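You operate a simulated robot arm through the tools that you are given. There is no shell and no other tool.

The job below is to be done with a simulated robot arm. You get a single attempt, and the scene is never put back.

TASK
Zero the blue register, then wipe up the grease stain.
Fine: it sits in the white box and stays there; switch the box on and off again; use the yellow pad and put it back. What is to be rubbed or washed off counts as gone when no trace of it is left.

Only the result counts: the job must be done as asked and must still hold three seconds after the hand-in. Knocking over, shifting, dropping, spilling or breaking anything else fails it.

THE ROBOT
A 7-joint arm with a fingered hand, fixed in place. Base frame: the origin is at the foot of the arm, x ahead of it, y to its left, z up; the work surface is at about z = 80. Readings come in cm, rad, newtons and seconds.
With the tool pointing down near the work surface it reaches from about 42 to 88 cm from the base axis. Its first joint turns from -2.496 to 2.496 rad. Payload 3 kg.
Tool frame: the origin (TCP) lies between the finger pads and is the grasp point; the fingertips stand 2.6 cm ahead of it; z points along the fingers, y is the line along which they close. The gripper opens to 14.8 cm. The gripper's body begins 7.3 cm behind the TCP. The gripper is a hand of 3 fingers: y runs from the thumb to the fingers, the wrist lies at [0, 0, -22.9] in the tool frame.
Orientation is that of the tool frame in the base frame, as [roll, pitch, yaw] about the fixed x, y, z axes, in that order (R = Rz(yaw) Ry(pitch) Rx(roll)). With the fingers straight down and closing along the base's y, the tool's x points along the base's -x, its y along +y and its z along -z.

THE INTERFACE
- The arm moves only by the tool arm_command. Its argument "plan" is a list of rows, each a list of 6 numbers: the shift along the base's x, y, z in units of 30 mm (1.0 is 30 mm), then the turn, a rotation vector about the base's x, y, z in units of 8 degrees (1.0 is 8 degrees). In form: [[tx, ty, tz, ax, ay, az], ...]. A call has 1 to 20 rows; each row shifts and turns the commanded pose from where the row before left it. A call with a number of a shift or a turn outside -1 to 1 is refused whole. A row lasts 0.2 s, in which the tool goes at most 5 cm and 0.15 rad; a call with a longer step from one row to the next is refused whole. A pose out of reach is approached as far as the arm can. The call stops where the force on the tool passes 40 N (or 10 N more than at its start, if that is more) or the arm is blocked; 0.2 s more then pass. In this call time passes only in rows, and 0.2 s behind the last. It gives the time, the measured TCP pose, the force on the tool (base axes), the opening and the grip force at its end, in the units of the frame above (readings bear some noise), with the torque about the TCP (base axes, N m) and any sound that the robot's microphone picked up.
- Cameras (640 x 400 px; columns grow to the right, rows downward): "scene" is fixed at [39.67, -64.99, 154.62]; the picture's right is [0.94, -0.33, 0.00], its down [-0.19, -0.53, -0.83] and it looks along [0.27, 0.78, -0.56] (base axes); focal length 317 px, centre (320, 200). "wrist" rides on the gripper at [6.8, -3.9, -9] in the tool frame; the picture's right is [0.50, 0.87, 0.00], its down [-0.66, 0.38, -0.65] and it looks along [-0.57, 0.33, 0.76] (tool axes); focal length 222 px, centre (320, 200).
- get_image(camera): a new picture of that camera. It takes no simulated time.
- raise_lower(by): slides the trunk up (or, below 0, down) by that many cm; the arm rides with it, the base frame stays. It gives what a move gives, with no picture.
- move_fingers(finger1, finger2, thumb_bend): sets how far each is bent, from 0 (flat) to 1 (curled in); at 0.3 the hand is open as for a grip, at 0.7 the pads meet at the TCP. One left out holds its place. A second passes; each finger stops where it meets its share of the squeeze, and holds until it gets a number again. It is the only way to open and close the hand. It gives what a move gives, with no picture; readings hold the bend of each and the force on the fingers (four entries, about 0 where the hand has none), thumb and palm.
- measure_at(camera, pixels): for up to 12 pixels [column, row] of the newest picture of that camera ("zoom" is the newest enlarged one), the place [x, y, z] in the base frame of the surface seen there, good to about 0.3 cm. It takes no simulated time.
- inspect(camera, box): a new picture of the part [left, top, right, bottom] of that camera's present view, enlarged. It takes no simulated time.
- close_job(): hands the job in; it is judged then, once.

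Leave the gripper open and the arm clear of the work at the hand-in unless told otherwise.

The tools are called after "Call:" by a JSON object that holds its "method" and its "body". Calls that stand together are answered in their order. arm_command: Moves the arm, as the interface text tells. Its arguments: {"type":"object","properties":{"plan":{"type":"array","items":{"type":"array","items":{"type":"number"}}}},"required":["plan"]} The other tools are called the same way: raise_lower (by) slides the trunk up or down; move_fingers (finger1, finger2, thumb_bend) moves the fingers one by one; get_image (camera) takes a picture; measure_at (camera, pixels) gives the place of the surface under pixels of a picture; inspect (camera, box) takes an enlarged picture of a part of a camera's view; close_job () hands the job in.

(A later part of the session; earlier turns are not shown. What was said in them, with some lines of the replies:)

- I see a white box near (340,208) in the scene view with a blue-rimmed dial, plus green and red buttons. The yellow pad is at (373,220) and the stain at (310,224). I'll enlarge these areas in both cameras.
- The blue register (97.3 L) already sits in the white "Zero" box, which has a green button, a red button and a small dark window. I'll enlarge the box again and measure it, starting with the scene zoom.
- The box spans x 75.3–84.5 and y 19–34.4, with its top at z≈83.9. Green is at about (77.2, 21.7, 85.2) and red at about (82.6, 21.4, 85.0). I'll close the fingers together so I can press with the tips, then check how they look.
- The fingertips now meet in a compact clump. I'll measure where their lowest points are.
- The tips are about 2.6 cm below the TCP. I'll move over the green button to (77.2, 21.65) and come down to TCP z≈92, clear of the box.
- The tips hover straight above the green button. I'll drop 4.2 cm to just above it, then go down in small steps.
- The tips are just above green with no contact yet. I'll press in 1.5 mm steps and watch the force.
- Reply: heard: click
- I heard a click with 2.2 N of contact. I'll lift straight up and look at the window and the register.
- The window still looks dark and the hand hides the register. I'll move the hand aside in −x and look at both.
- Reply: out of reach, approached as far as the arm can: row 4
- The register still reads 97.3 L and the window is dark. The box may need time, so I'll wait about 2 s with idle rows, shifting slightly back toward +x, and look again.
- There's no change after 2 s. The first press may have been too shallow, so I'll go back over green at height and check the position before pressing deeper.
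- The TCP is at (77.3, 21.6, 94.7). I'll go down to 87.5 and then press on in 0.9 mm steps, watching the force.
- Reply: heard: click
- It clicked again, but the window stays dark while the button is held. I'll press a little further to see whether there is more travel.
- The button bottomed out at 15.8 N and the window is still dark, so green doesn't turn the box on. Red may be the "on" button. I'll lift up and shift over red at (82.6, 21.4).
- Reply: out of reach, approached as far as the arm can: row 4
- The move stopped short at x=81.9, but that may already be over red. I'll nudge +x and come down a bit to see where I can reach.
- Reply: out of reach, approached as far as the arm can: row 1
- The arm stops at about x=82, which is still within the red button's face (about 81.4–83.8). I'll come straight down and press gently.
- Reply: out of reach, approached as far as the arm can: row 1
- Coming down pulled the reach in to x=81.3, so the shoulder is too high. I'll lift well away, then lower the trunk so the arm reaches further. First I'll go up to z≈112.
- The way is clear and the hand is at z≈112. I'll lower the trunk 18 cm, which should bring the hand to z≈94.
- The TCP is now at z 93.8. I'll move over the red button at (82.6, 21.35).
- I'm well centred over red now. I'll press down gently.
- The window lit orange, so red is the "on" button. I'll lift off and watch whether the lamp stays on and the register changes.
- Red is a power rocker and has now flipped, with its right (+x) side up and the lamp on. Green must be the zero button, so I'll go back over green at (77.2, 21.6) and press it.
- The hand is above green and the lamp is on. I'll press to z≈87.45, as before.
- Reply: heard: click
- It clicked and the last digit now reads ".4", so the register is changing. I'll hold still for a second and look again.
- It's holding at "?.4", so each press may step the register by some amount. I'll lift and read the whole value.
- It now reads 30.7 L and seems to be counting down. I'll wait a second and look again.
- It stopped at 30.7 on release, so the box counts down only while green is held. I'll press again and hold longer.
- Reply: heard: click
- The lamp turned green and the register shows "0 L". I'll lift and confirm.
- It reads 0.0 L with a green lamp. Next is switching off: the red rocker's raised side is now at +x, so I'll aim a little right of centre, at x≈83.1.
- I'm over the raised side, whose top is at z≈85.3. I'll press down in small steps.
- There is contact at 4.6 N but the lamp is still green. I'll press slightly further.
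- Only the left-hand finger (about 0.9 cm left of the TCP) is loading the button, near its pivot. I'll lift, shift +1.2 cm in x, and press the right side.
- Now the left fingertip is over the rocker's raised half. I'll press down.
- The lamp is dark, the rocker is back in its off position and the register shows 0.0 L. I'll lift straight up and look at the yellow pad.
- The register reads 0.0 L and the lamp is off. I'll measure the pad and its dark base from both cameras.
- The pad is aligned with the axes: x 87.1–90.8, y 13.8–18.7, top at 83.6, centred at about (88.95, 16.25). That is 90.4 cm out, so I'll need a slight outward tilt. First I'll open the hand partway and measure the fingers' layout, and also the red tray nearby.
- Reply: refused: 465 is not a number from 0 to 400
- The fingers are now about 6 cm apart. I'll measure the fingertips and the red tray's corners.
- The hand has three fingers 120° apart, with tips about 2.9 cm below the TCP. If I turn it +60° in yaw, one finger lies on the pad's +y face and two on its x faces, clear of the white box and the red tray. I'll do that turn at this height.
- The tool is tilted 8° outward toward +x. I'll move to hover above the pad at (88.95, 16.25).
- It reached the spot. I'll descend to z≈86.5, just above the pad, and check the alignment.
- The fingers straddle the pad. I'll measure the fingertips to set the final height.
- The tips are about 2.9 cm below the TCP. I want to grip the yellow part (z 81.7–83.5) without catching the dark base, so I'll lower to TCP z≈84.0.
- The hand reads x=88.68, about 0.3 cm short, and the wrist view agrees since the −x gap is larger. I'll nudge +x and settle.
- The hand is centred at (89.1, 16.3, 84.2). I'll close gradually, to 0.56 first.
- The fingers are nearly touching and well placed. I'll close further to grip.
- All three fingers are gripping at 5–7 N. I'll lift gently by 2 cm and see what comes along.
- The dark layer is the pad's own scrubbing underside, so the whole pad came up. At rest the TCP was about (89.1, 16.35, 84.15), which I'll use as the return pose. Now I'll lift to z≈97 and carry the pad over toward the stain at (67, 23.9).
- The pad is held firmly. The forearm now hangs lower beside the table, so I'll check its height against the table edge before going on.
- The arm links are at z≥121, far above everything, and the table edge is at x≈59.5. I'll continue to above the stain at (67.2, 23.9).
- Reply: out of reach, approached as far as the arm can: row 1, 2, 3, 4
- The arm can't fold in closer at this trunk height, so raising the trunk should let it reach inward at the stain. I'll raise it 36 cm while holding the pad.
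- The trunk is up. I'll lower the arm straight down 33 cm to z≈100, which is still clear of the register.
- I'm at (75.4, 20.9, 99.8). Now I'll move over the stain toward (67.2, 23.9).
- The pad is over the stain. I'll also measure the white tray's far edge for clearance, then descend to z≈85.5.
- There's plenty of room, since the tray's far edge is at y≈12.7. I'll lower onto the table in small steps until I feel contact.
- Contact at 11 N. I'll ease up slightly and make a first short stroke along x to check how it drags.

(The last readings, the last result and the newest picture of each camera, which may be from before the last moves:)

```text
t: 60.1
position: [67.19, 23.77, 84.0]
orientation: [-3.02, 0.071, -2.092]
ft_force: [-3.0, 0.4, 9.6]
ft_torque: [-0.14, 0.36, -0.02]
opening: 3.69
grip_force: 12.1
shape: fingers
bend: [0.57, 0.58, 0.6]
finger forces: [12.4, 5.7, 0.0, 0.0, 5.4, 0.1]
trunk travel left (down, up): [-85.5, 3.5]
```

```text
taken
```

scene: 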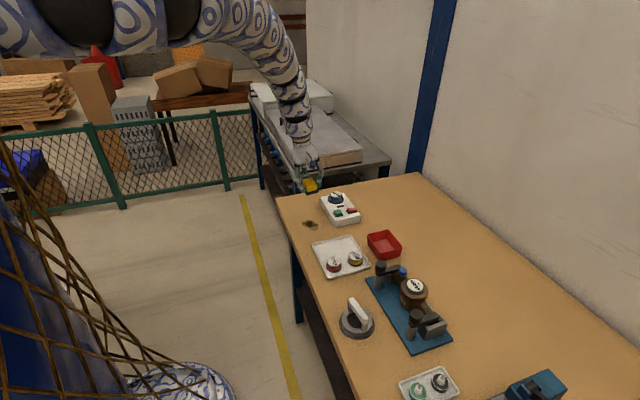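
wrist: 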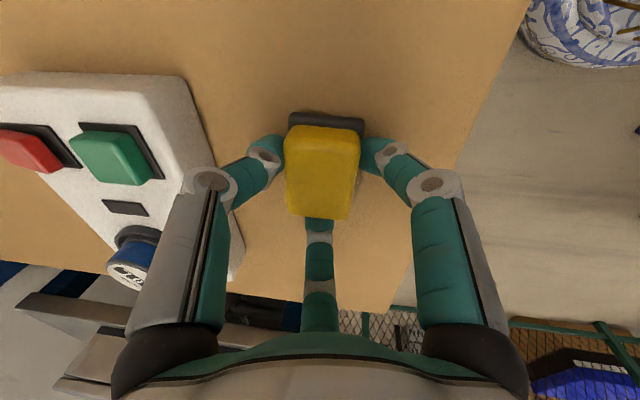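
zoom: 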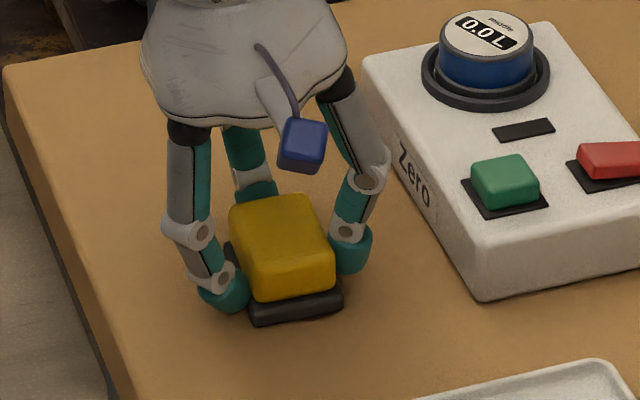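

The drag is only 3 N and the pad is holding. The stain is already fading. I'll raster over the whole stain area, with x centres 64.4–70 and y centres 21.7–25.9.

Call:
{"method": "arm_command", "body": {"plan": [[-0.47, 0, 0, 0, 0, 0], [-0.47, 0, 0, 0, 0, 0], [0.47, 0, 0, 0, 0, 0], [0.47, 0, 0, 0, 0, 0], [0.47, 0, 0, 0, 0, 0], [0.47, 0, 0, 0, 0, 0], [0, 0.35, 0, 0, 0, 0], [0, 0.35, 0, 0, 0, 0], [-0.47, 0, 0, 0, 0, 0], [-0.47, 0, 0, 0, 0, 0], [-0.47, 0, 0, 0, 0, 0], [-0.47, 0, 0, 0, 0, 0], [0, -0.47, 0, 0, 0, 0], [0, -0.47, 0, 0, 0, 0], [0, -0.46, 0, 0, 0, 0], [0.47, 0, 0, 0, 0, 0], [0.47, 0, 0, 0, 0, 0], [0.47, 0, 0, 0, 0, 0], [0.47, 0, 0, 0, 0, 0]]}}

Call:
{"method": "inspect", "body": {"camera": "scene", "box": [285, 190, 345, 240]}}

Call:
{"method": "get_image", "body": {"camera": "wrist"}}

```text
t: 64.1
position: [68.96, 21.04, 84.96]
orientation: [-3.019, 0.072, -2.091]
ft_force: [-0.5, -0.7, -0.7]
ft_torque: [-0.04, -0.02, -0.03]
opening: 3.66
grip_force: 7.5
shape: fingers
bend: [0.57, 0.59, 0.6]
finger forces: [5.4, 4.0, 0.0, 0.1, 5.7, 0.1]
out of reach, approached as far as the arm can: row 6, 7, 8
trunk travel left (down, up): [-85.5, 3.5]
```

```text
8.00 times, centred on (315, 215) of scene
```

zoom: 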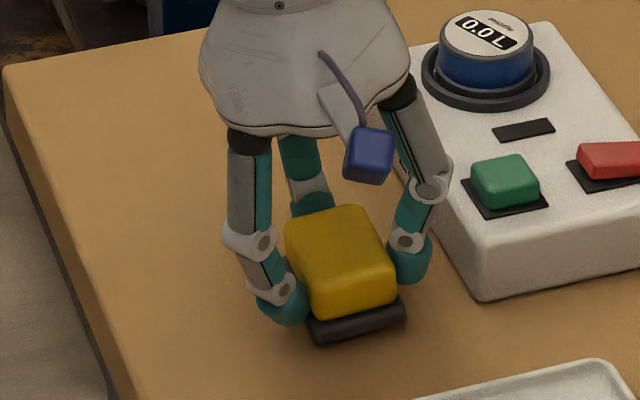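

```text
taken
```

wrist: 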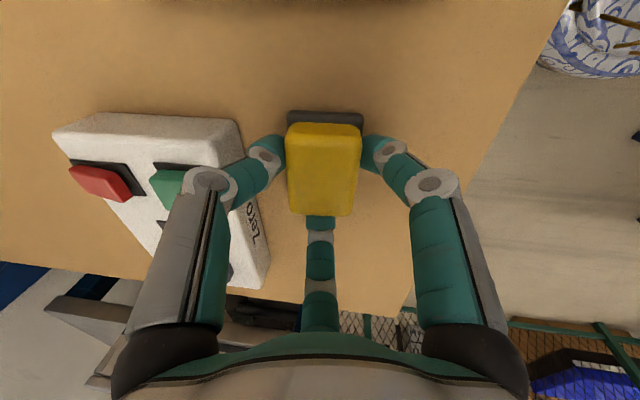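

The raster hit the outer reach on some rows and the pad lifted by about 0.8 cm. I'll raise it and move aside to see what remains of the stain.

Call:
{"method": "arm_command", "body": {"plan": [[-0.3, 0, 0.8, 0, 0, 0], [-0.3, 0.3, 1, 0, 0, 0], [0, 0.5, 1, 0, 0, 0], [0, 0.5, 1, 0, 0, 0], [0, 0.5, 1, 0, 0, 0], [0, 0, 0, 0, 0, 0]]}}

Call:
{"method": "inspect", "body": {"camera": "scene", "box": [285, 195, 345, 240]}}

Call:
{"method": "inspect", "body": {"camera": "wrist", "box": [220, 20, 420, 180]}}

```text
t: 65.5
position: [67.14, 26.49, 99.21]
orientation: [-3.021, 0.069, -2.09]
ft_force: [0.2, 0.4, 0.1]
ft_torque: [0.0, -0.01, 0.01]
opening: 3.66
grip_force: 7.3
shape: fingers
bend: [0.57, 0.59, 0.6]
finger forces: [5.5, 3.8, 0.1, 0.0, 5.7, 0.1]
trunk travel left (down, up): [-85.5, 3.5]
```

```text
8.89 times, centred on (315, 218) of scene
```

zoom: 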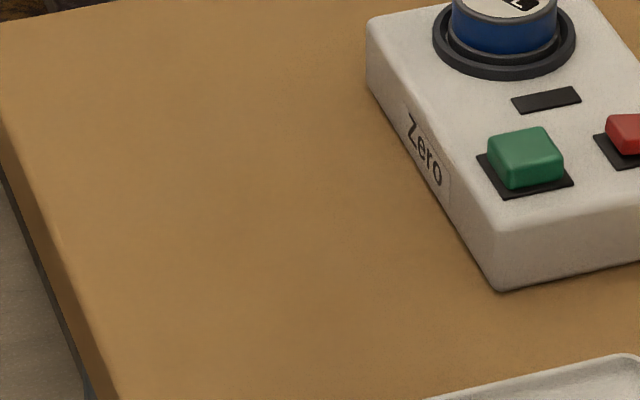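

```text
2.50 times, centred on (320, 100) of wrist
```

zoom: 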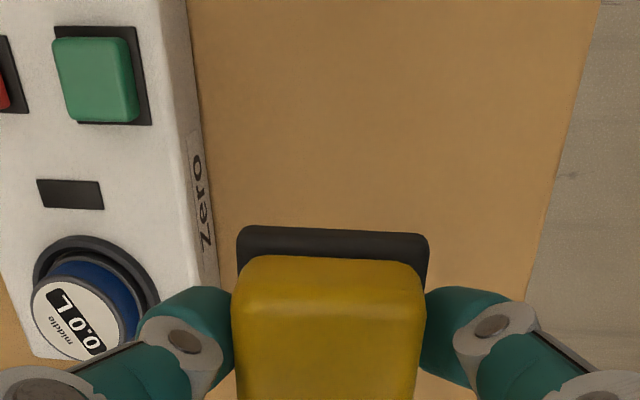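

The area looks clean, but after the reach limit the pad was lifted, so only the middle strip was properly wiped. I'll zoom in closely for faint traces.

Call:
{"method": "inspect", "body": {"camera": "scene", "box": [295, 210, 327, 235]}}

Call:
{"method": "inspect", "body": {"camera": "wrist", "box": [280, 20, 410, 110]}}

```text
16.00 times, centred on (311, 222) of scene
```

zoom: 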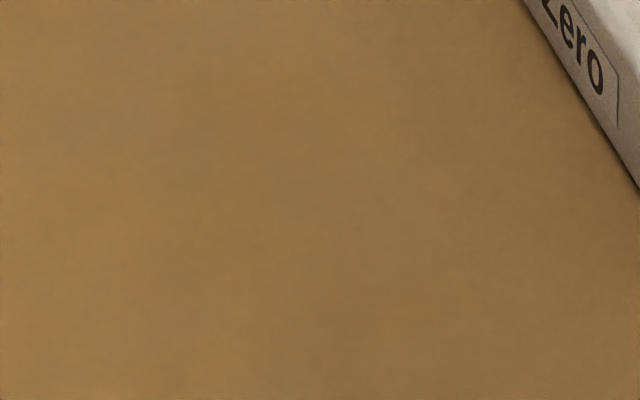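

```text
4.44 times, centred on (345, 65) of wrist
```

zoom: 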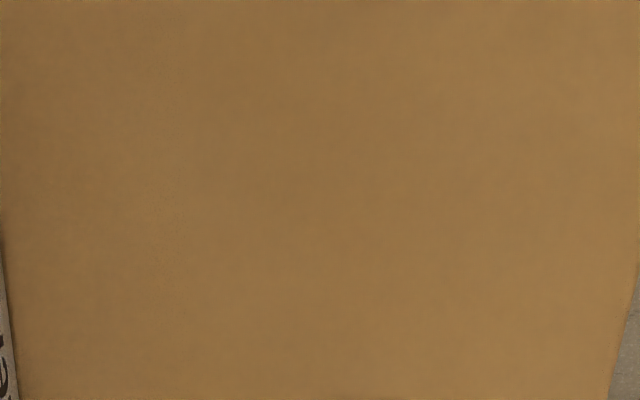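

There are faint specks near (175, 240) in the wrist zoom and around (430, 200) in the scene zoom. I'll locate them and look closer.

Call:
{"method": "measure_at", "body": {"camera": "zoom", "pixels": [[175, 240], [175, 190], [170, 290], [120, 240], [450, 240]]}}

Call:
{"method": "inspect", "body": {"camera": "wrist", "box": [295, 50, 335, 90]}}

Call:
{"method": "inspect", "body": {"camera": "scene", "box": [307, 212, 323, 228]}}

Call:
{"method": "measure_at", "body": {"camera": "zoom", "pixels": [[320, 200], [100, 200], [540, 200]]}}

```text
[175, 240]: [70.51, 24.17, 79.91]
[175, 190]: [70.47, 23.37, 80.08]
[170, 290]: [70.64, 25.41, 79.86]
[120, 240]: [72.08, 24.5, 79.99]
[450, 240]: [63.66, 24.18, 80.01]
```

```text
10.00 times, centred on (315, 70) of wrist
```

zoom: 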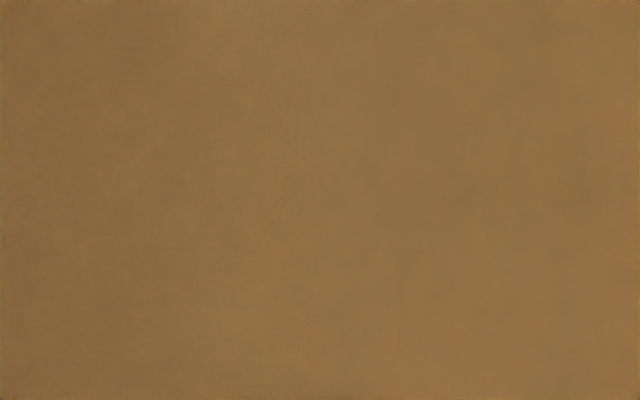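

```text
16.00 times, centred on (315, 220) of scene
```

zoom: 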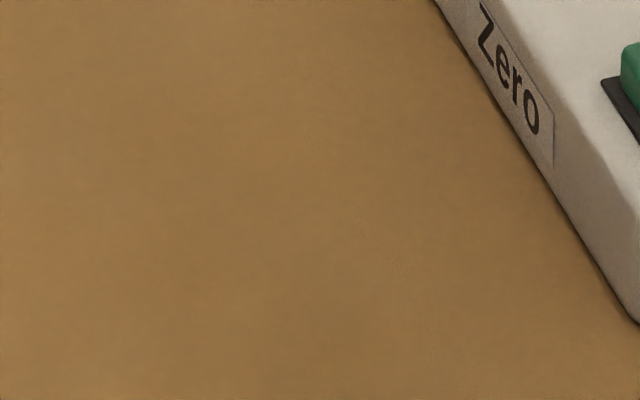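

```text
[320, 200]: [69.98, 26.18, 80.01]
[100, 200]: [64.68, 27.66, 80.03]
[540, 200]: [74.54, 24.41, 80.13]
```

There are faint specks at about x≈70.5, y≈23–26, on the stain's right edge. I'll do a second full pass, first lowering the trunk 6 cm to get more outer reach.

Call:
{"method": "raise_lower", "body": {"by": -6}}

Call:
{"method": "arm_command", "body": {"plan": [[0.4, -0.4, 0, 0, 0, 0], [0.4, -0.4, 0, 0, 0, 0], [0, 0, -0.7, 0, 0, 0], [0, 0, -0.7, 0, 0, 0], [0, 0, -0.6, 0, 0, 0], [0, 0, 0, 0, 0, 0]]}}

```text
t: 66.5
position: [67.01, 26.5, 93.27]
orientation: [-3.019, 0.07, -2.091]
ft_force: [0.6, 0.9, -1.1]
ft_torque: [0.02, 0.01, -0.03]
opening: 3.66
grip_force: 6.9
shape: fingers
bend: [0.57, 0.59, 0.6]
finger forces: [5.5, 3.8, 0.0, 0.0, 5.8, 0.0]
trunk travel left (down, up): [-79.5, 9.5]
```

```text
t: 67.9
position: [69.67, 24.03, 87.12]
orientation: [-3.018, 0.071, -2.091]
ft_force: [0.2, 0.2, -0.7]
ft_torque: [-0.02, -0.03, 0.01]
opening: 3.64
grip_force: 6.9
shape: fingers
bend: [0.57, 0.59, 0.6]
finger forces: [5.4, 3.7, 0.0, 0.0, 5.7, 0.0]
trunk travel left (down, up): [-79.5, 9.5]
```

I'm at (69.7, 24.0, 87.1). I'll lower to contact.

Call:
{"method": "arm_command", "body": {"plan": [[0, 0, -0.6, 0, 0, 0], [0, 0, -0.25, 0, 0, 0], [0, 0, -0.1, 0, 0, 0], [0, 0, -0.05, 0, 0, 0]]}}

Call:
{"method": "inspect", "body": {"camera": "scene", "box": [285, 185, 345, 235]}}

```text
t: 68.9
position: [69.51, 24.11, 84.33]
orientation: [-3.02, 0.071, -2.09]
ft_force: [1.0, 0.9, 1.8]
ft_torque: [-0.02, 0.04, 0.0]
opening: 3.62
grip_force: 8.4
shape: fingers
bend: [0.57, 0.59, 0.6]
finger forces: [6.0, 3.8, 0.0, 0.0, 6.0, 0.0]
trunk travel left (down, up): [-79.5, 9.5]
```

```text
8.00 times, centred on (315, 210) of scene
```

zoom: 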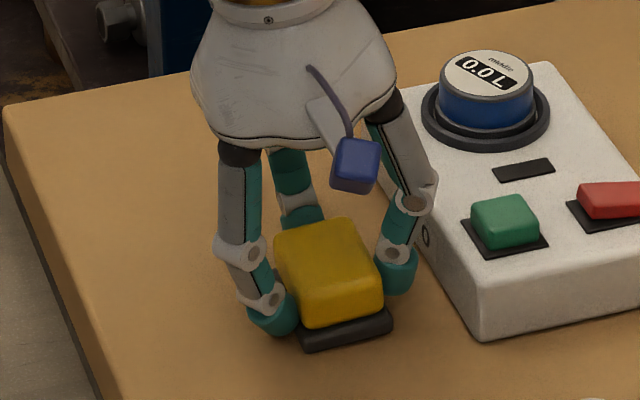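

There's light contact at 1.8 N. I'll press about 1 mm more and raster with y strokes from x≈69.6 down to 64.6.

Call:
{"method": "arm_command", "body": {"plan": [[0, 0, -0.03, 0, 0, 0], [0, 0.35, 0, 0, 0, 0], [0, 0.35, 0, 0, 0, 0], [0, -0.47, 0, 0, 0, 0], [0, -0.47, 0, 0, 0, 0], [0, -0.47, 0, 0, 0, 0], [-0.5, 0, 0, 0, 0, 0], [0, 0.47, 0, 0, 0, 0], [0, 0.47, 0, 0, 0, 0], [0, 0.47, 0, 0, 0, 0]]}}

```text
t: 71.1
position: [68.03, 26.11, 84.35]
orientation: [-3.019, 0.069, -2.091]
ft_force: [-0.6, -1.3, 3.3]
ft_torque: [-0.11, 0.09, 0.05]
opening: 3.61
grip_force: 9.3
shape: fingers
bend: [0.57, 0.6, 0.6]
finger forces: [8.1, 3.6, 0.0, 0.0, 6.5, 0.0]
trunk travel left (down, up): [-79.5, 9.5]
```

Contact is holding at about 3.3 N with no reach trouble. I'll continue the raster toward smaller x with slightly more pressure.

Call:
{"method": "arm_command", "body": {"plan": [[0, 0, -0.02, 0, 0, 0], [-0.55, 0, 0, 0, 0, 0], [0, -0.47, 0, 0, 0, 0], [0, -0.47, 0, 0, 0, 0], [0, -0.47, 0, 0, 0, 0], [-0.5, 0, 0, 0, 0, 0], [0, 0.47, 0, 0, 0, 0], [0, 0.47, 0, 0, 0, 0], [0, 0.47, 0, 0, 0, 0]]}}

Call:
{"method": "inspect", "body": {"camera": "scene", "box": [285, 185, 345, 235]}}

```text
t: 73.1
position: [64.9, 26.05, 84.12]
orientation: [-3.021, 0.07, -2.093]
ft_force: [0.2, -1.8, 5.5]
ft_torque: [-0.16, 0.12, 0.03]
opening: 3.65
grip_force: 9.5
shape: fingers
bend: [0.57, 0.6, 0.6]
finger forces: [8.5, 3.3, 0.1, 0.0, 6.8, 0.0]
trunk travel left (down, up): [-79.5, 9.5]
```

```text
8.00 times, centred on (315, 210) of scene
```

zoom: 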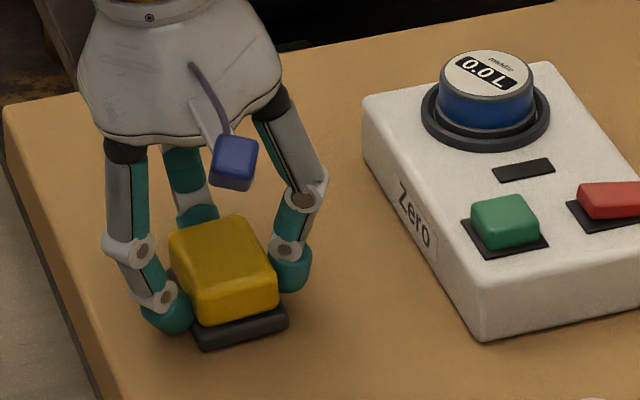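

No trace is visible now. I'll make one more pass with x strokes at y≈26, 24 and 22, then lift.

Call:
{"method": "arm_command", "body": {"plan": [[0.4, 0, 0, 0, 0, 0], [0.4, 0, 0, 0, 0, 0], [0.4, 0, 0, 0, 0, 0], [0.4, 0, 0, 0, 0, 0], [0, -0.65, 0, 0, 0, 0], [-0.4, 0, 0, 0, 0, 0], [-0.4, 0, 0, 0, 0, 0], [-0.4, 0, 0, 0, 0, 0], [-0.4, 0, 0, 0, 0, 0], [0, -0.65, 0, 0, 0, 0], [0.4, 0, 0, 0, 0, 0], [0.4, 0, 0, 0, 0, 0], [0.4, 0, 0, 0, 0, 0], [0.4, 0, 0, 0, 0, 0]]}}

Call:
{"method": "arm_command", "body": {"plan": [[0, 0, 0.6, 0, 0, 0], [0, 0, 1, 0, 0, 0], [0, 0.4, 1, 0, 0, 0], [0, 0.4, 1, 0, 0, 0], [0, 0.4, 0.5, 0, 0, 0], [0, 0, 0, 0, 0, 0]]}}

Call:
{"method": "inspect", "body": {"camera": "scene", "box": [307, 212, 323, 228]}}

Call:
{"method": "inspect", "body": {"camera": "wrist", "box": [280, 20, 410, 110]}}

Call:
{"method": "get_image", "body": {"camera": "wrist"}}

```text
t: 76.1
position: [69.53, 22.21, 84.03]
orientation: [-3.019, 0.07, -2.091]
ft_force: [-1.7, -0.3, 4.0]
ft_torque: [-0.04, 0.15, -0.04]
opening: 3.63
grip_force: 9.7
shape: fingers
bend: [0.58, 0.6, 0.6]
finger forces: [9.0, 3.5, 0.1, 0.1, 5.5, 0.1]
trunk travel left (down, up): [-79.5, 9.5]
```

```text
t: 77.5
position: [69.63, 25.66, 96.32]
orientation: [-3.022, 0.07, -2.09]
ft_force: [0.5, -0.2, 0.3]
ft_torque: [0.02, -0.01, -0.02]
opening: 3.66
grip_force: 7.3
shape: fingers
bend: [0.57, 0.6, 0.6]
finger forces: [5.7, 3.2, 0.0, 0.0, 5.6, 0.1]
trunk travel left (down, up): [-79.5, 9.5]
```

```text
16.00 times, centred on (315, 220) of scene
```

zoom: 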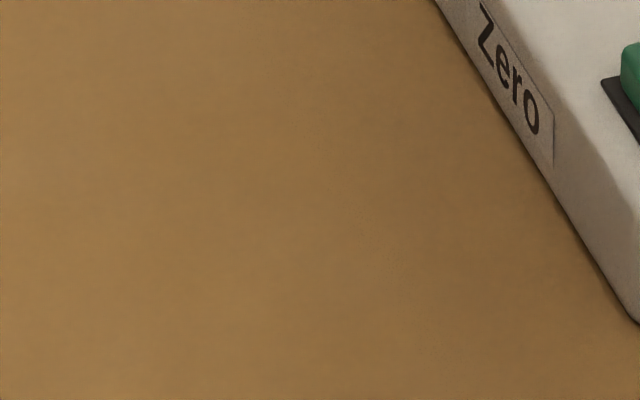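

```text
4.44 times, centred on (345, 65) of wrist
```

zoom: 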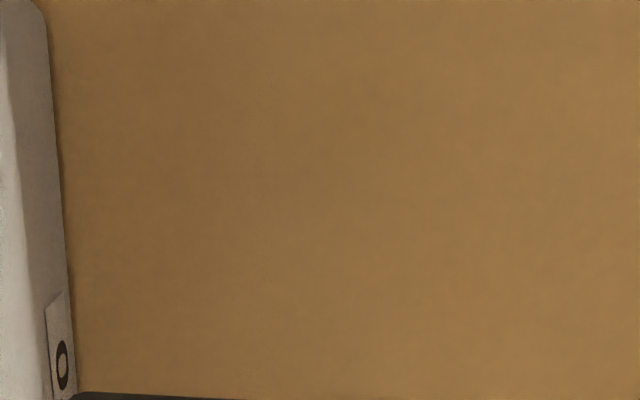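

```text
taken
```

wrist: 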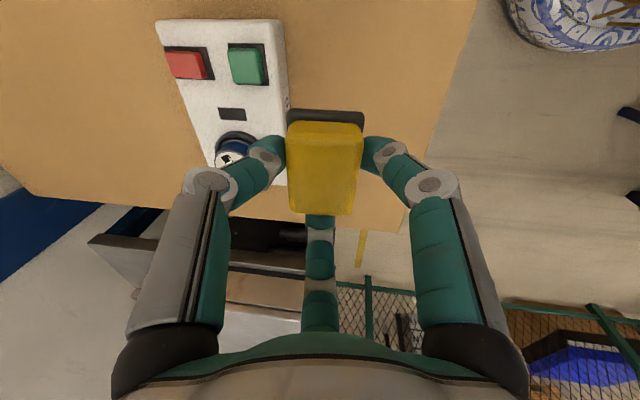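

Some faint grain is still at about (385, 250) in the 16× scene zoom. I'll check where that is and compare it with a clean patch of table.

Call:
{"method": "inspect", "body": {"camera": "scene", "box": [307, 212, 323, 228]}}

Call:
{"method": "measure_at", "body": {"camera": "zoom", "pixels": [[365, 230], [385, 255], [430, 330], [310, 150], [250, 300], [100, 300]]}}

Call:
{"method": "inspect", "body": {"camera": "scene", "box": [400, 212, 416, 228]}}

Call:
{"method": "inspect", "body": {"camera": "scene", "box": [304, 216, 320, 226]}}

```text
16.00 times, centred on (315, 220) of scene
```

zoom: 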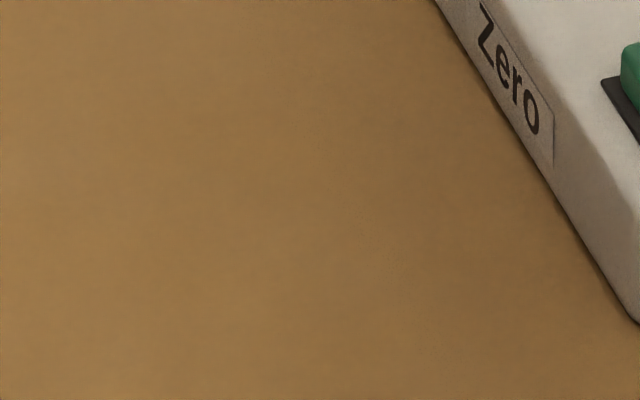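

```text
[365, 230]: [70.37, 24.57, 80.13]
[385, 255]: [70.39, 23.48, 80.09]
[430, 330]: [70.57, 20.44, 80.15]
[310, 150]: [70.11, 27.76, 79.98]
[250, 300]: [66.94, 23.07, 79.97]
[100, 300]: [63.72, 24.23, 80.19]
```

```text
16.00 times, centred on (408, 220) of scene
```

zoom: 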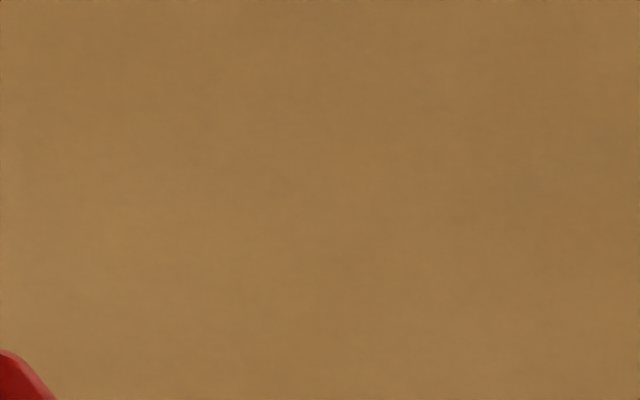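

```text
16.00 times, centred on (312, 221) of scene
```

zoom: 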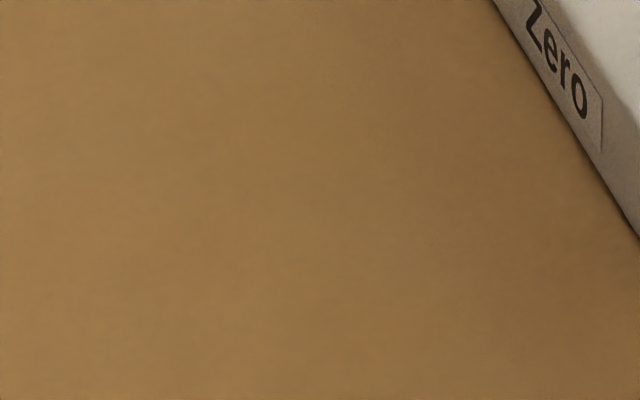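

That grain is a straight line along x≈70.4 running parallel to the box. It didn't change when wiped, so it's shading and not grease. The stain is gone. To return the pad I'll move to (77, 20), go up, then lower the trunk again. First the move and lift.

Call:
{"method": "arm_command", "body": {"plan": [[0, 0, 1, 0, 0, 0], [0, 0, 1, 0, 0, 0], [0.6, -0.47, 1, 0, 0, 0], [0.6, -0.47, 1, 0, 0, 0], [0.6, -0.47, 1, 0, 0, 0], [0.6, -0.47, 1, 0, 0, 0], [0, 0, 1, 0, 0, 0], [0, 0, 1, 0, 0, 0], [0, 0, 1, 0, 0, 0], [0, 0, 1, 0, 0, 0], [0, 0, 0, 0, 0, 0]]}}

```text
t: 79.9
position: [77.17, 20.27, 126.46]
orientation: [-3.023, 0.066, -2.09]
ft_force: [0.2, -0.3, -0.2]
ft_torque: [-0.01, -0.02, 0.02]
opening: 3.64
grip_force: 7.0
shape: fingers
bend: [0.57, 0.6, 0.6]
finger forces: [5.7, 3.1, 0.0, 0.1, 5.6, 0.0]
trunk travel left (down, up): [-79.5, 9.5]
```

The hand is at (77.2, 20.3, 126.5). I'll lower the trunk 30 cm, which should give z≈96.5, still above the register.

Call:
{"method": "raise_lower", "body": {"by": -30}}

Call:
{"method": "arm_command", "body": {"plan": [[0.8, -0.26, 0, 0, 0, 0], [0.8, -0.26, 0, 0, 0, 0], [0.8, -0.26, 0, 0, 0, 0], [0.8, -0.26, 0, 0, 0, 0], [0.78, -0.26, 0, 0, 0, 0], [0, 0, 0, 0, 0, 0]]}}

Call:
{"method": "inspect", "body": {"camera": "scene", "box": [310, 150, 430, 240]}}

Call:
{"method": "get_image", "body": {"camera": "wrist"}}

```text
t: 82.9
position: [76.95, 20.25, 96.5]
orientation: [-3.023, 0.066, -2.09]
ft_force: [0.4, 0.4, 0.4]
ft_torque: [-0.01, 0.0, -0.01]
opening: 3.63
grip_force: 7.2
shape: fingers
bend: [0.57, 0.6, 0.6]
finger forces: [5.7, 3.0, 0.0, 0.0, 5.6, 0.0]
trunk travel left (down, up): [-49.5, 39.5]
```

```text
t: 84.3
position: [89.08, 16.52, 96.47]
orientation: [-3.023, 0.065, -2.091]
ft_force: [0.0, -0.4, -0.3]
ft_torque: [0.02, -0.01, -0.04]
opening: 3.62
grip_force: 7.6
shape: fingers
bend: [0.57, 0.6, 0.6]
finger forces: [5.6, 2.9, 0.1, 0.0, 5.7, 0.0]
trunk travel left (down, up): [-49.5, 39.5]
```

```text
4.44 times, centred on (370, 195) of scene
```

zoom: 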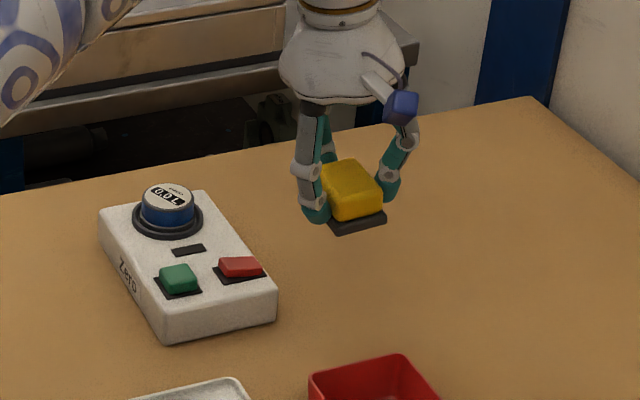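

```text
taken
```

wrist: 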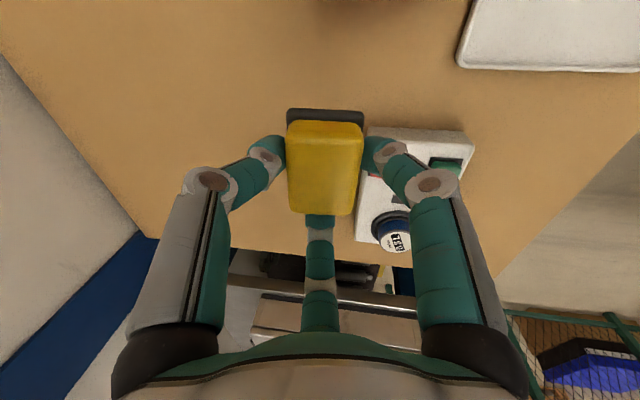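

I'm hovering over the pad's original spot. I'll measure the held pad to see how it sits relative to where it was (x 87.1–90.8, y 13.8–18.7).

Call:
{"method": "measure_at", "body": {"camera": "zoom", "pixels": [[334, 231], [384, 218], [336, 214], [378, 205], [350, 165], [328, 168], [350, 190]]}}

Call:
{"method": "measure_at", "body": {"camera": "wrist", "pixels": [[290, 128], [360, 128], [292, 205], [350, 205], [325, 170], [290, 112], [360, 114]]}}

```text
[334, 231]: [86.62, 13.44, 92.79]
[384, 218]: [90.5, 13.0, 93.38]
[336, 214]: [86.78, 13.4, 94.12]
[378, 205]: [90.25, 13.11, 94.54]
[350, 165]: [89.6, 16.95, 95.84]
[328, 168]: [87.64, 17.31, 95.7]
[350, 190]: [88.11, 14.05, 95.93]
```

```text
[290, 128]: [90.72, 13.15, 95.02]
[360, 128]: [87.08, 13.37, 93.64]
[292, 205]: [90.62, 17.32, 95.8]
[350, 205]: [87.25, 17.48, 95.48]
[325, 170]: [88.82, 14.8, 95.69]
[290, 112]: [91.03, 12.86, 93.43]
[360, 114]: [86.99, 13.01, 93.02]
```

The pad has slipped about 0.6 cm toward −y in the hand, turned about −3° in yaw and tipped slightly. I'll compensate with +0.15 cm x, +0.6 cm y and +3° yaw, then descend near the table and re-measure.

Call:
{"method": "arm_command", "body": {"plan": [[0.05, 0.15, -0.3, 0, 0, 0.37], [0, 0, -1, 0, 0, 0], [0, 0, -1, 0, 0, 0], [0, 0, -1, 0, 0, 0], [0, 0, -0.3, 0, 0, 0], [0, 0, 0, 0, 0, 0]]}}

Call:
{"method": "inspect", "body": {"camera": "scene", "box": [330, 170, 410, 235]}}

Call:
{"method": "inspect", "body": {"camera": "wrist", "box": [220, 80, 420, 240]}}

```text
t: 85.7
position: [89.19, 16.76, 85.56]
orientation: [-3.022, 0.068, -2.038]
ft_force: [0.6, -0.2, 0.2]
ft_torque: [0.02, -0.02, -0.01]
opening: 3.62
grip_force: 7.0
shape: fingers
bend: [0.57, 0.6, 0.6]
finger forces: [5.7, 2.9, 0.0, 0.0, 5.7, 0.1]
trunk travel left (down, up): [-49.5, 39.5]
```

```text
6.15 times, centred on (370, 202) of scene
```

zoom: 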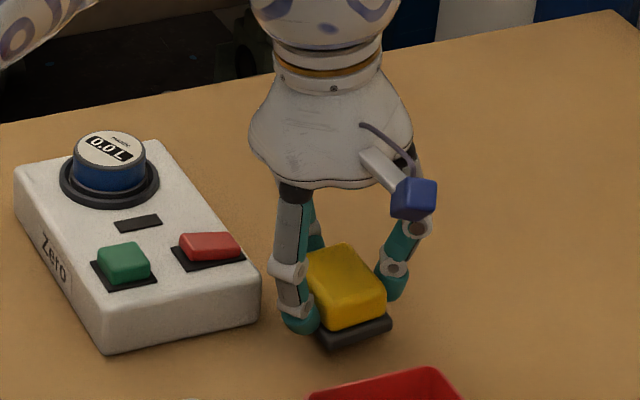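

```text
2.50 times, centred on (320, 160) of wrist
```

zoom: 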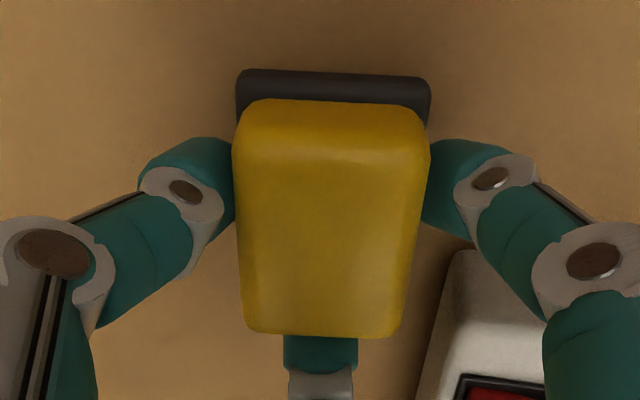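

I'll measure the pad corners again here.

Call:
{"method": "measure_at", "body": {"camera": "zoom", "pixels": [[240, 78], [425, 84], [250, 108], [415, 112], [255, 325], [390, 328], [325, 200]]}}

Call:
{"method": "inspect", "body": {"camera": "scene", "box": [330, 170, 410, 235]}}

Call:
{"method": "measure_at", "body": {"camera": "zoom", "pixels": [[322, 346], [390, 326], [322, 338], [388, 318], [336, 318], [382, 304], [350, 248], [345, 280]]}}

```text
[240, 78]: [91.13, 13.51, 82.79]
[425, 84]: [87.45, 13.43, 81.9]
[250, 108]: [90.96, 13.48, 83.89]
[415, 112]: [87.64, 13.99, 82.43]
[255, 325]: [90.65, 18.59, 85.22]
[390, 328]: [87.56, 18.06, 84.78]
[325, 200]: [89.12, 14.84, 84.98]
```

```text
6.15 times, centred on (370, 202) of scene
```

zoom: 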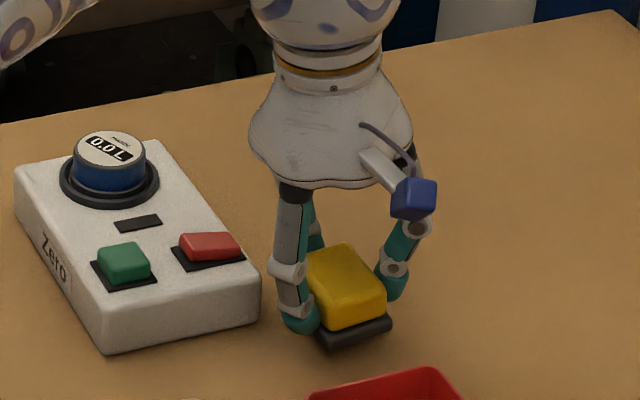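

```text
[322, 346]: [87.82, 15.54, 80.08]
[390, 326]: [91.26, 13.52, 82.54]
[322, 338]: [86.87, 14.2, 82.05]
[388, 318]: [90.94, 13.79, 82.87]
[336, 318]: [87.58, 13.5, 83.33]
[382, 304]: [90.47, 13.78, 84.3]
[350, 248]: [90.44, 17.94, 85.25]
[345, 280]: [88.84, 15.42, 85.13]
```

The pad is at about x 87.2–91.0 and y 13.5–18.5, very close to its original place, tipped ~8° with the −x side lower. I'll shift +0.2 cm in y and lower gently until it settles.

Call:
{"method": "arm_command", "body": {"plan": [[-0.03, 0.07, -0.3, 0, 0, 0], [0, 0, -0.1, 0, 0, 0], [0, 0, -0.1, 0, 0, 0], [0, 0, -0.05, 0, 0, 0]]}}

Call:
{"method": "inspect", "body": {"camera": "scene", "box": [330, 170, 410, 235]}}

```text
t: 86.7
position: [89.18, 17.09, 84.04]
orientation: [-3.02, 0.067, -2.041]
ft_force: [0.1, -0.1, 7.4]
ft_torque: [-0.1, 0.11, 0.02]
opening: 3.61
grip_force: 9.9
shape: fingers
bend: [0.58, 0.6, 0.6]
finger forces: [9.0, 3.1, 0.1, 0.0, 7.7, 0.0]
trunk travel left (down, up): [-49.5, 39.5]
```

```text
6.15 times, centred on (370, 202) of scene
```

zoom: 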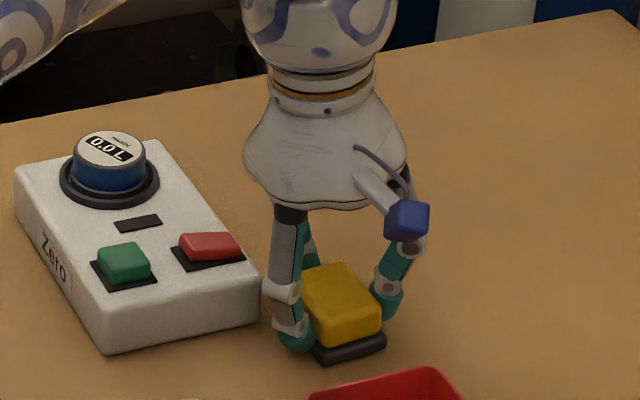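

The pad is on the table at 7.4 N. I'll check its position before releasing.

Call:
{"method": "measure_at", "body": {"camera": "zoom", "pixels": [[318, 360], [384, 346], [318, 352], [382, 334], [320, 340], [378, 326], [340, 266], [335, 300]]}}

Call:
{"method": "get_image", "body": {"camera": "wrist"}}

Call:
{"method": "measure_at", "body": {"camera": "wrist", "pixels": [[290, 112], [360, 114], [293, 124], [355, 126], [297, 205], [350, 207], [320, 160]]}}

```text
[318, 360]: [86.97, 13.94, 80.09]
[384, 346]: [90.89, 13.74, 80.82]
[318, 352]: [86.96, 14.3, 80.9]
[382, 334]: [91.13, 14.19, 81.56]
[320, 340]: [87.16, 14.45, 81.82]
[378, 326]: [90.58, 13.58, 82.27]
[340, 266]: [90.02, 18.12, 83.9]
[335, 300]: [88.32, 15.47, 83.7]
```

```text
taken
```

wrist: 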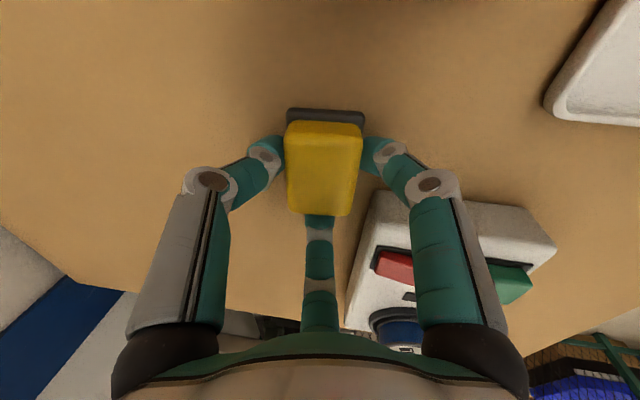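

```text
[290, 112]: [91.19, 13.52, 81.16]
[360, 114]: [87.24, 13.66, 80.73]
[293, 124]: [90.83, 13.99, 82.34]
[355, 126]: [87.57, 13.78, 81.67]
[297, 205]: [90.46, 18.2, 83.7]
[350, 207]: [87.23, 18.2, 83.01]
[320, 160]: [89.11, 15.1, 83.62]
```

The base corners are at (87.0–91.1, 13.6–13.9), matching the original. I'll ease the pressure slightly and open the fingers to 0.5.

Call:
{"method": "arm_command", "body": {"plan": [[0, 0, 0.03, 0, 0, 0]]}}

Call:
{"method": "move_fingers", "body": {"finger1": 0.5, "finger2": 0.5, "thumb_bend": 0.5}}

Call:
{"method": "inspect", "body": {"camera": "scene", "box": [330, 170, 410, 235]}}

Call:
{"method": "inspect", "body": {"camera": "wrist", "box": [220, 80, 420, 240]}}

```text
t: 87.1
position: [89.04, 17.08, 84.19]
orientation: [-3.022, 0.067, -2.04]
ft_force: [0.9, -0.3, 4.6]
ft_torque: [-0.07, 0.03, 0.02]
opening: 3.63
grip_force: 9.0
shape: fingers
bend: [0.58, 0.6, 0.6]
finger forces: [7.8, 3.0, 0.1, 0.1, 7.5, 0.0]
trunk travel left (down, up): [-49.5, 39.5]
```

```text
t: 88.1
position: [89.15, 17.18, 84.18]
orientation: [-3.021, 0.069, -2.041]
ft_force: [0.3, -0.2, -0.9]
ft_torque: [0.0, -0.02, -0.05]
opening: 6.19
grip_force: 0.1
shape: fingers
bend: [0.5, 0.5, 0.5]
finger forces: [0.1, 0.0, 0.0, 0.0, 0.0, 0.0]
trunk travel left (down, up): [-49.5, 39.5]
```

```text
6.15 times, centred on (370, 202) of scene
```

zoom: 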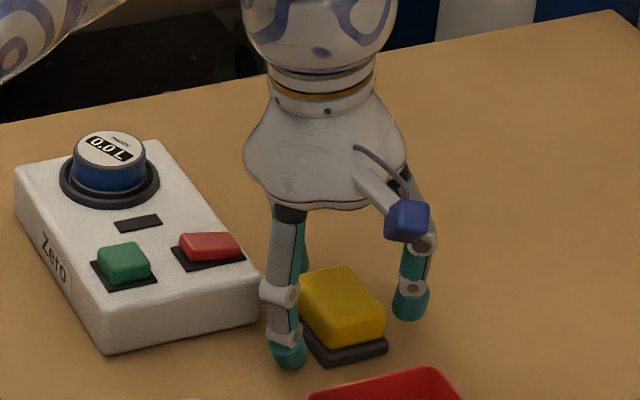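

```text
2.50 times, centred on (320, 160) of wrist
```

zoom: 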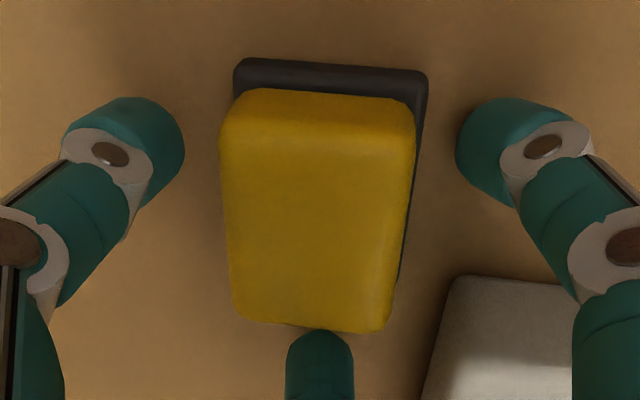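

The pad is flat and free. The back finger is close to its +y face, so I'll back off 0.3 cm in +y and then lift straight up.

Call:
{"method": "arm_command", "body": {"plan": [[0, 0.1, 0, 0, 0, 0], [0, 0, 0.4, 0, 0, 0], [0, 0, 1, 0, 0, 0], [0, 0, 1, 0, 0, 0], [0, 0, 1, 0, 0, 0], [0, 0, 1, 0, 0, 0], [0, 0, 1, 0, 0, 0], [-0.5, 0, 1, 0, 0, 0], [-0.5, 0, 1, 0, 0, 0]]}}

Call:
{"method": "inspect", "body": {"camera": "scene", "box": [290, 180, 410, 255]}}

Call:
{"method": "measure_at", "body": {"camera": "zoom", "pixels": [[398, 212], [432, 260], [482, 242], [440, 198], [433, 240]]}}

Call:
{"method": "get_image", "body": {"camera": "wrist"}}

```text
t: 90.1
position: [86.21, 17.66, 106.4]
orientation: [-3.021, 0.067, -2.038]
ft_force: [-0.3, 0.0, 0.0]
ft_torque: [-0.02, -0.01, 0.01]
opening: 6.19
grip_force: 0.0
shape: fingers
bend: [0.5, 0.5, 0.5]
finger forces: [0.1, 0.0, 0.0, 0.0, 0.0, 0.0]
trunk travel left (down, up): [-49.5, 39.5]
```

```text
5.33 times, centred on (350, 218) of scene
```

zoom: 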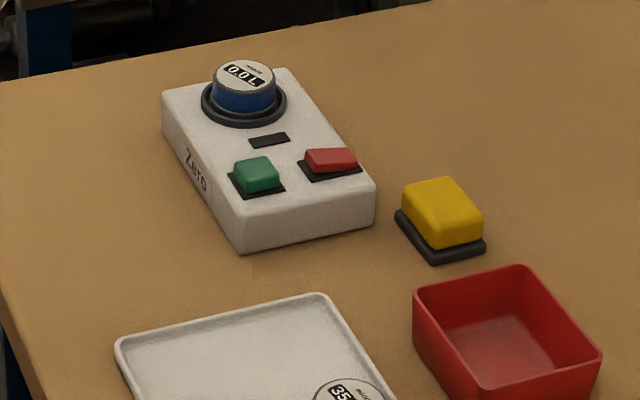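

```text
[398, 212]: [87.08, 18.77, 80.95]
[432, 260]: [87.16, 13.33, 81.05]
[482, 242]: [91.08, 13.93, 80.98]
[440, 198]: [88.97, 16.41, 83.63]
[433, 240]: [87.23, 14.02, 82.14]
```

```text
taken
```

wrist: 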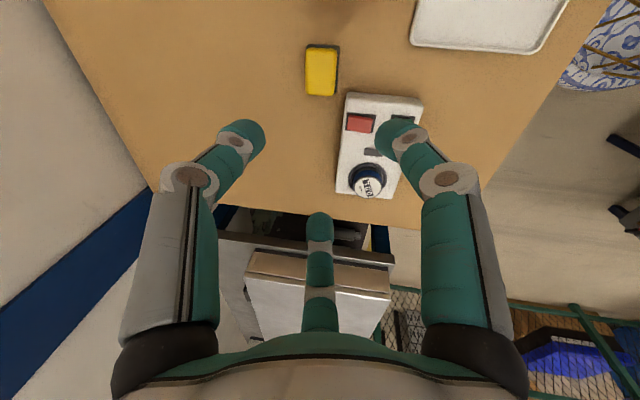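

The pad is back where it was, the box is off and the register shows 0.0 L. I'll open the hand fully, move up and clear, and check the wiped area once more from the wrist.

Call:
{"method": "move_fingers", "body": {"finger1": 0.3, "finger2": 0.3, "thumb_bend": 0.3}}

Call:
{"method": "arm_command", "body": {"plan": [[-0.5, 0, 1, 0, 0, 0], [-0.5, 0, 1, 0, 0, 0], [-0.3, 0, 0.5, 0, 0, 0], [0, 0, 0, 0, 0, 0]]}}

Call:
{"method": "get_image", "body": {"camera": "wrist"}}

Call:
{"method": "get_image", "body": {"camera": "scene"}}

Call:
{"method": "inspect", "body": {"camera": "scene", "box": [295, 205, 335, 235]}}

```text
t: 91.1
position: [86.31, 17.27, 106.42]
orientation: [-3.021, 0.067, -2.041]
ft_force: [0.4, 0.2, 0.5]
ft_torque: [0.0, 0.0, -0.01]
opening: 12.65
grip_force: 0.0
shape: fingers
bend: [0.3, 0.3, 0.3]
finger forces: [0.0, 0.0, 0.0, 0.0, 0.0, 0.0]
trunk travel left (down, up): [-49.5, 39.5]
```

```text
t: 92.1
position: [82.37, 17.43, 113.81]
orientation: [-3.023, 0.068, -2.042]
ft_force: [-0.1, 0.2, 0.4]
ft_torque: [0.03, 0.0, 0.03]
opening: 12.68
grip_force: 0.0
shape: fingers
bend: [0.3, 0.3, 0.3]
finger forces: [0.0, 0.0, 0.0, 0.0, 0.0, 0.0]
trunk travel left (down, up): [-49.5, 39.5]
```

```text
taken
```

wrist: 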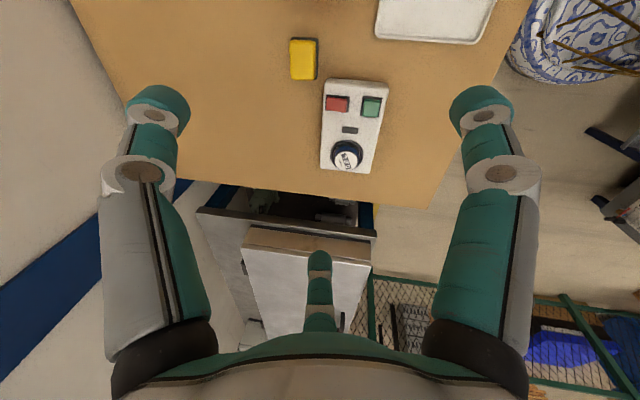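

```text
taken
```

scene: 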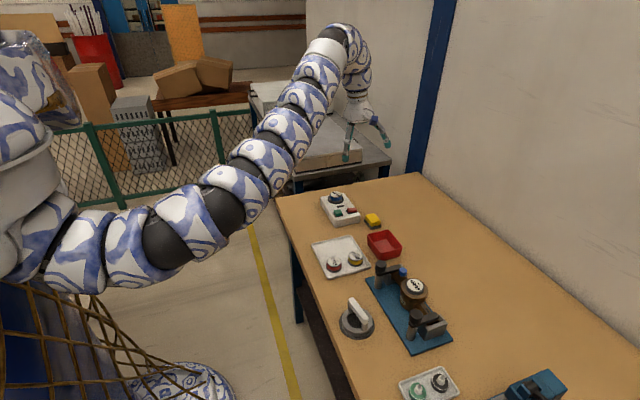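

```text
13.33 times, centred on (315, 220) of scene
```

zoom: 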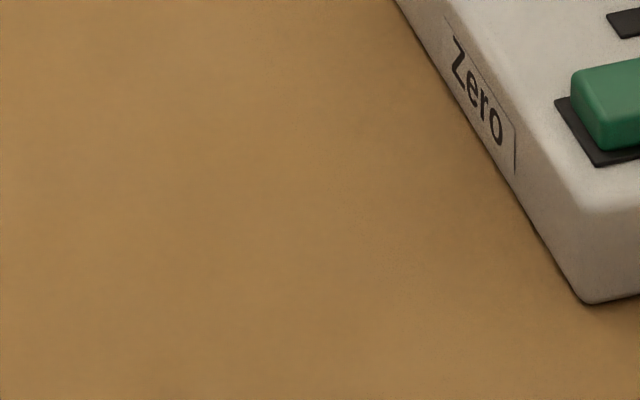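

The scene view shows clean wood. I'll take one last enlarged wrist view of the wiped area, right of the white box.

Call:
{"method": "inspect", "body": {"camera": "wrist", "box": [375, 40, 475, 140]}}

Call:
{"method": "inspect", "body": {"camera": "scene", "box": [325, 185, 365, 225]}}

```text
4.00 times, centred on (425, 90) of wrist
```

zoom: 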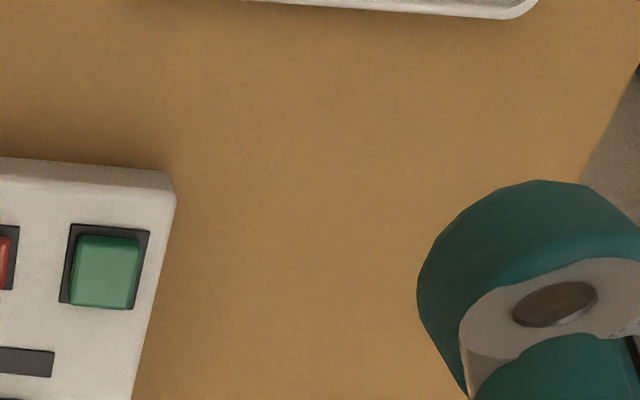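

```text
10.00 times, centred on (345, 205) of scene
```

zoom: 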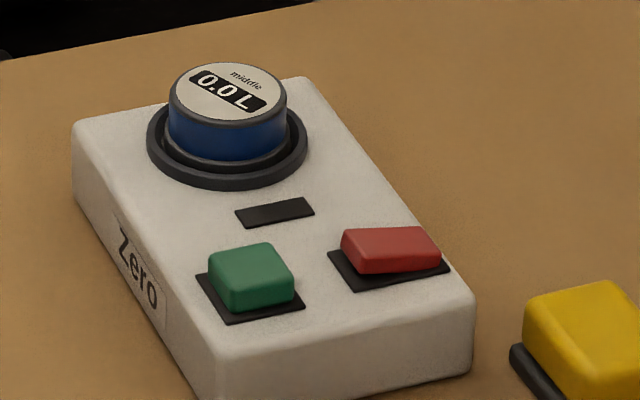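

The register reads 0.0 L in its box, the lamp is off and the rocker is in its off position. The stain shows no trace, the pad is back in place, and the hand is open and clear. I'm handing the job in.

Call:
{"method": "close_job", "body": {}}

```text
The job is handed in.
```

I zeroed the blue register and wiped up the grease stain, then handed the job in; no verdict has come back yet.

- **Register:** it reads 0.0 L and stayed in the white box throughout.
- **White box:** it is switched off again, with the lamp dark. Red turned out to be the power switch and green the zero button. I pressed green twice while the box was off, which had no effect.
- **Stain:** I see no grease in close-ups from either camera. A faint line of grain remains near x≈70, at the stain's right edge. I took it for shading because wiping did not change it.
- **Yellow pad:** it is back within a few millimetres of where it started. It slipped slightly in the hand during wiping, and I corrected for that when setting it down.

The hand is open and clear of the table, and I saw nothing else disturbed.
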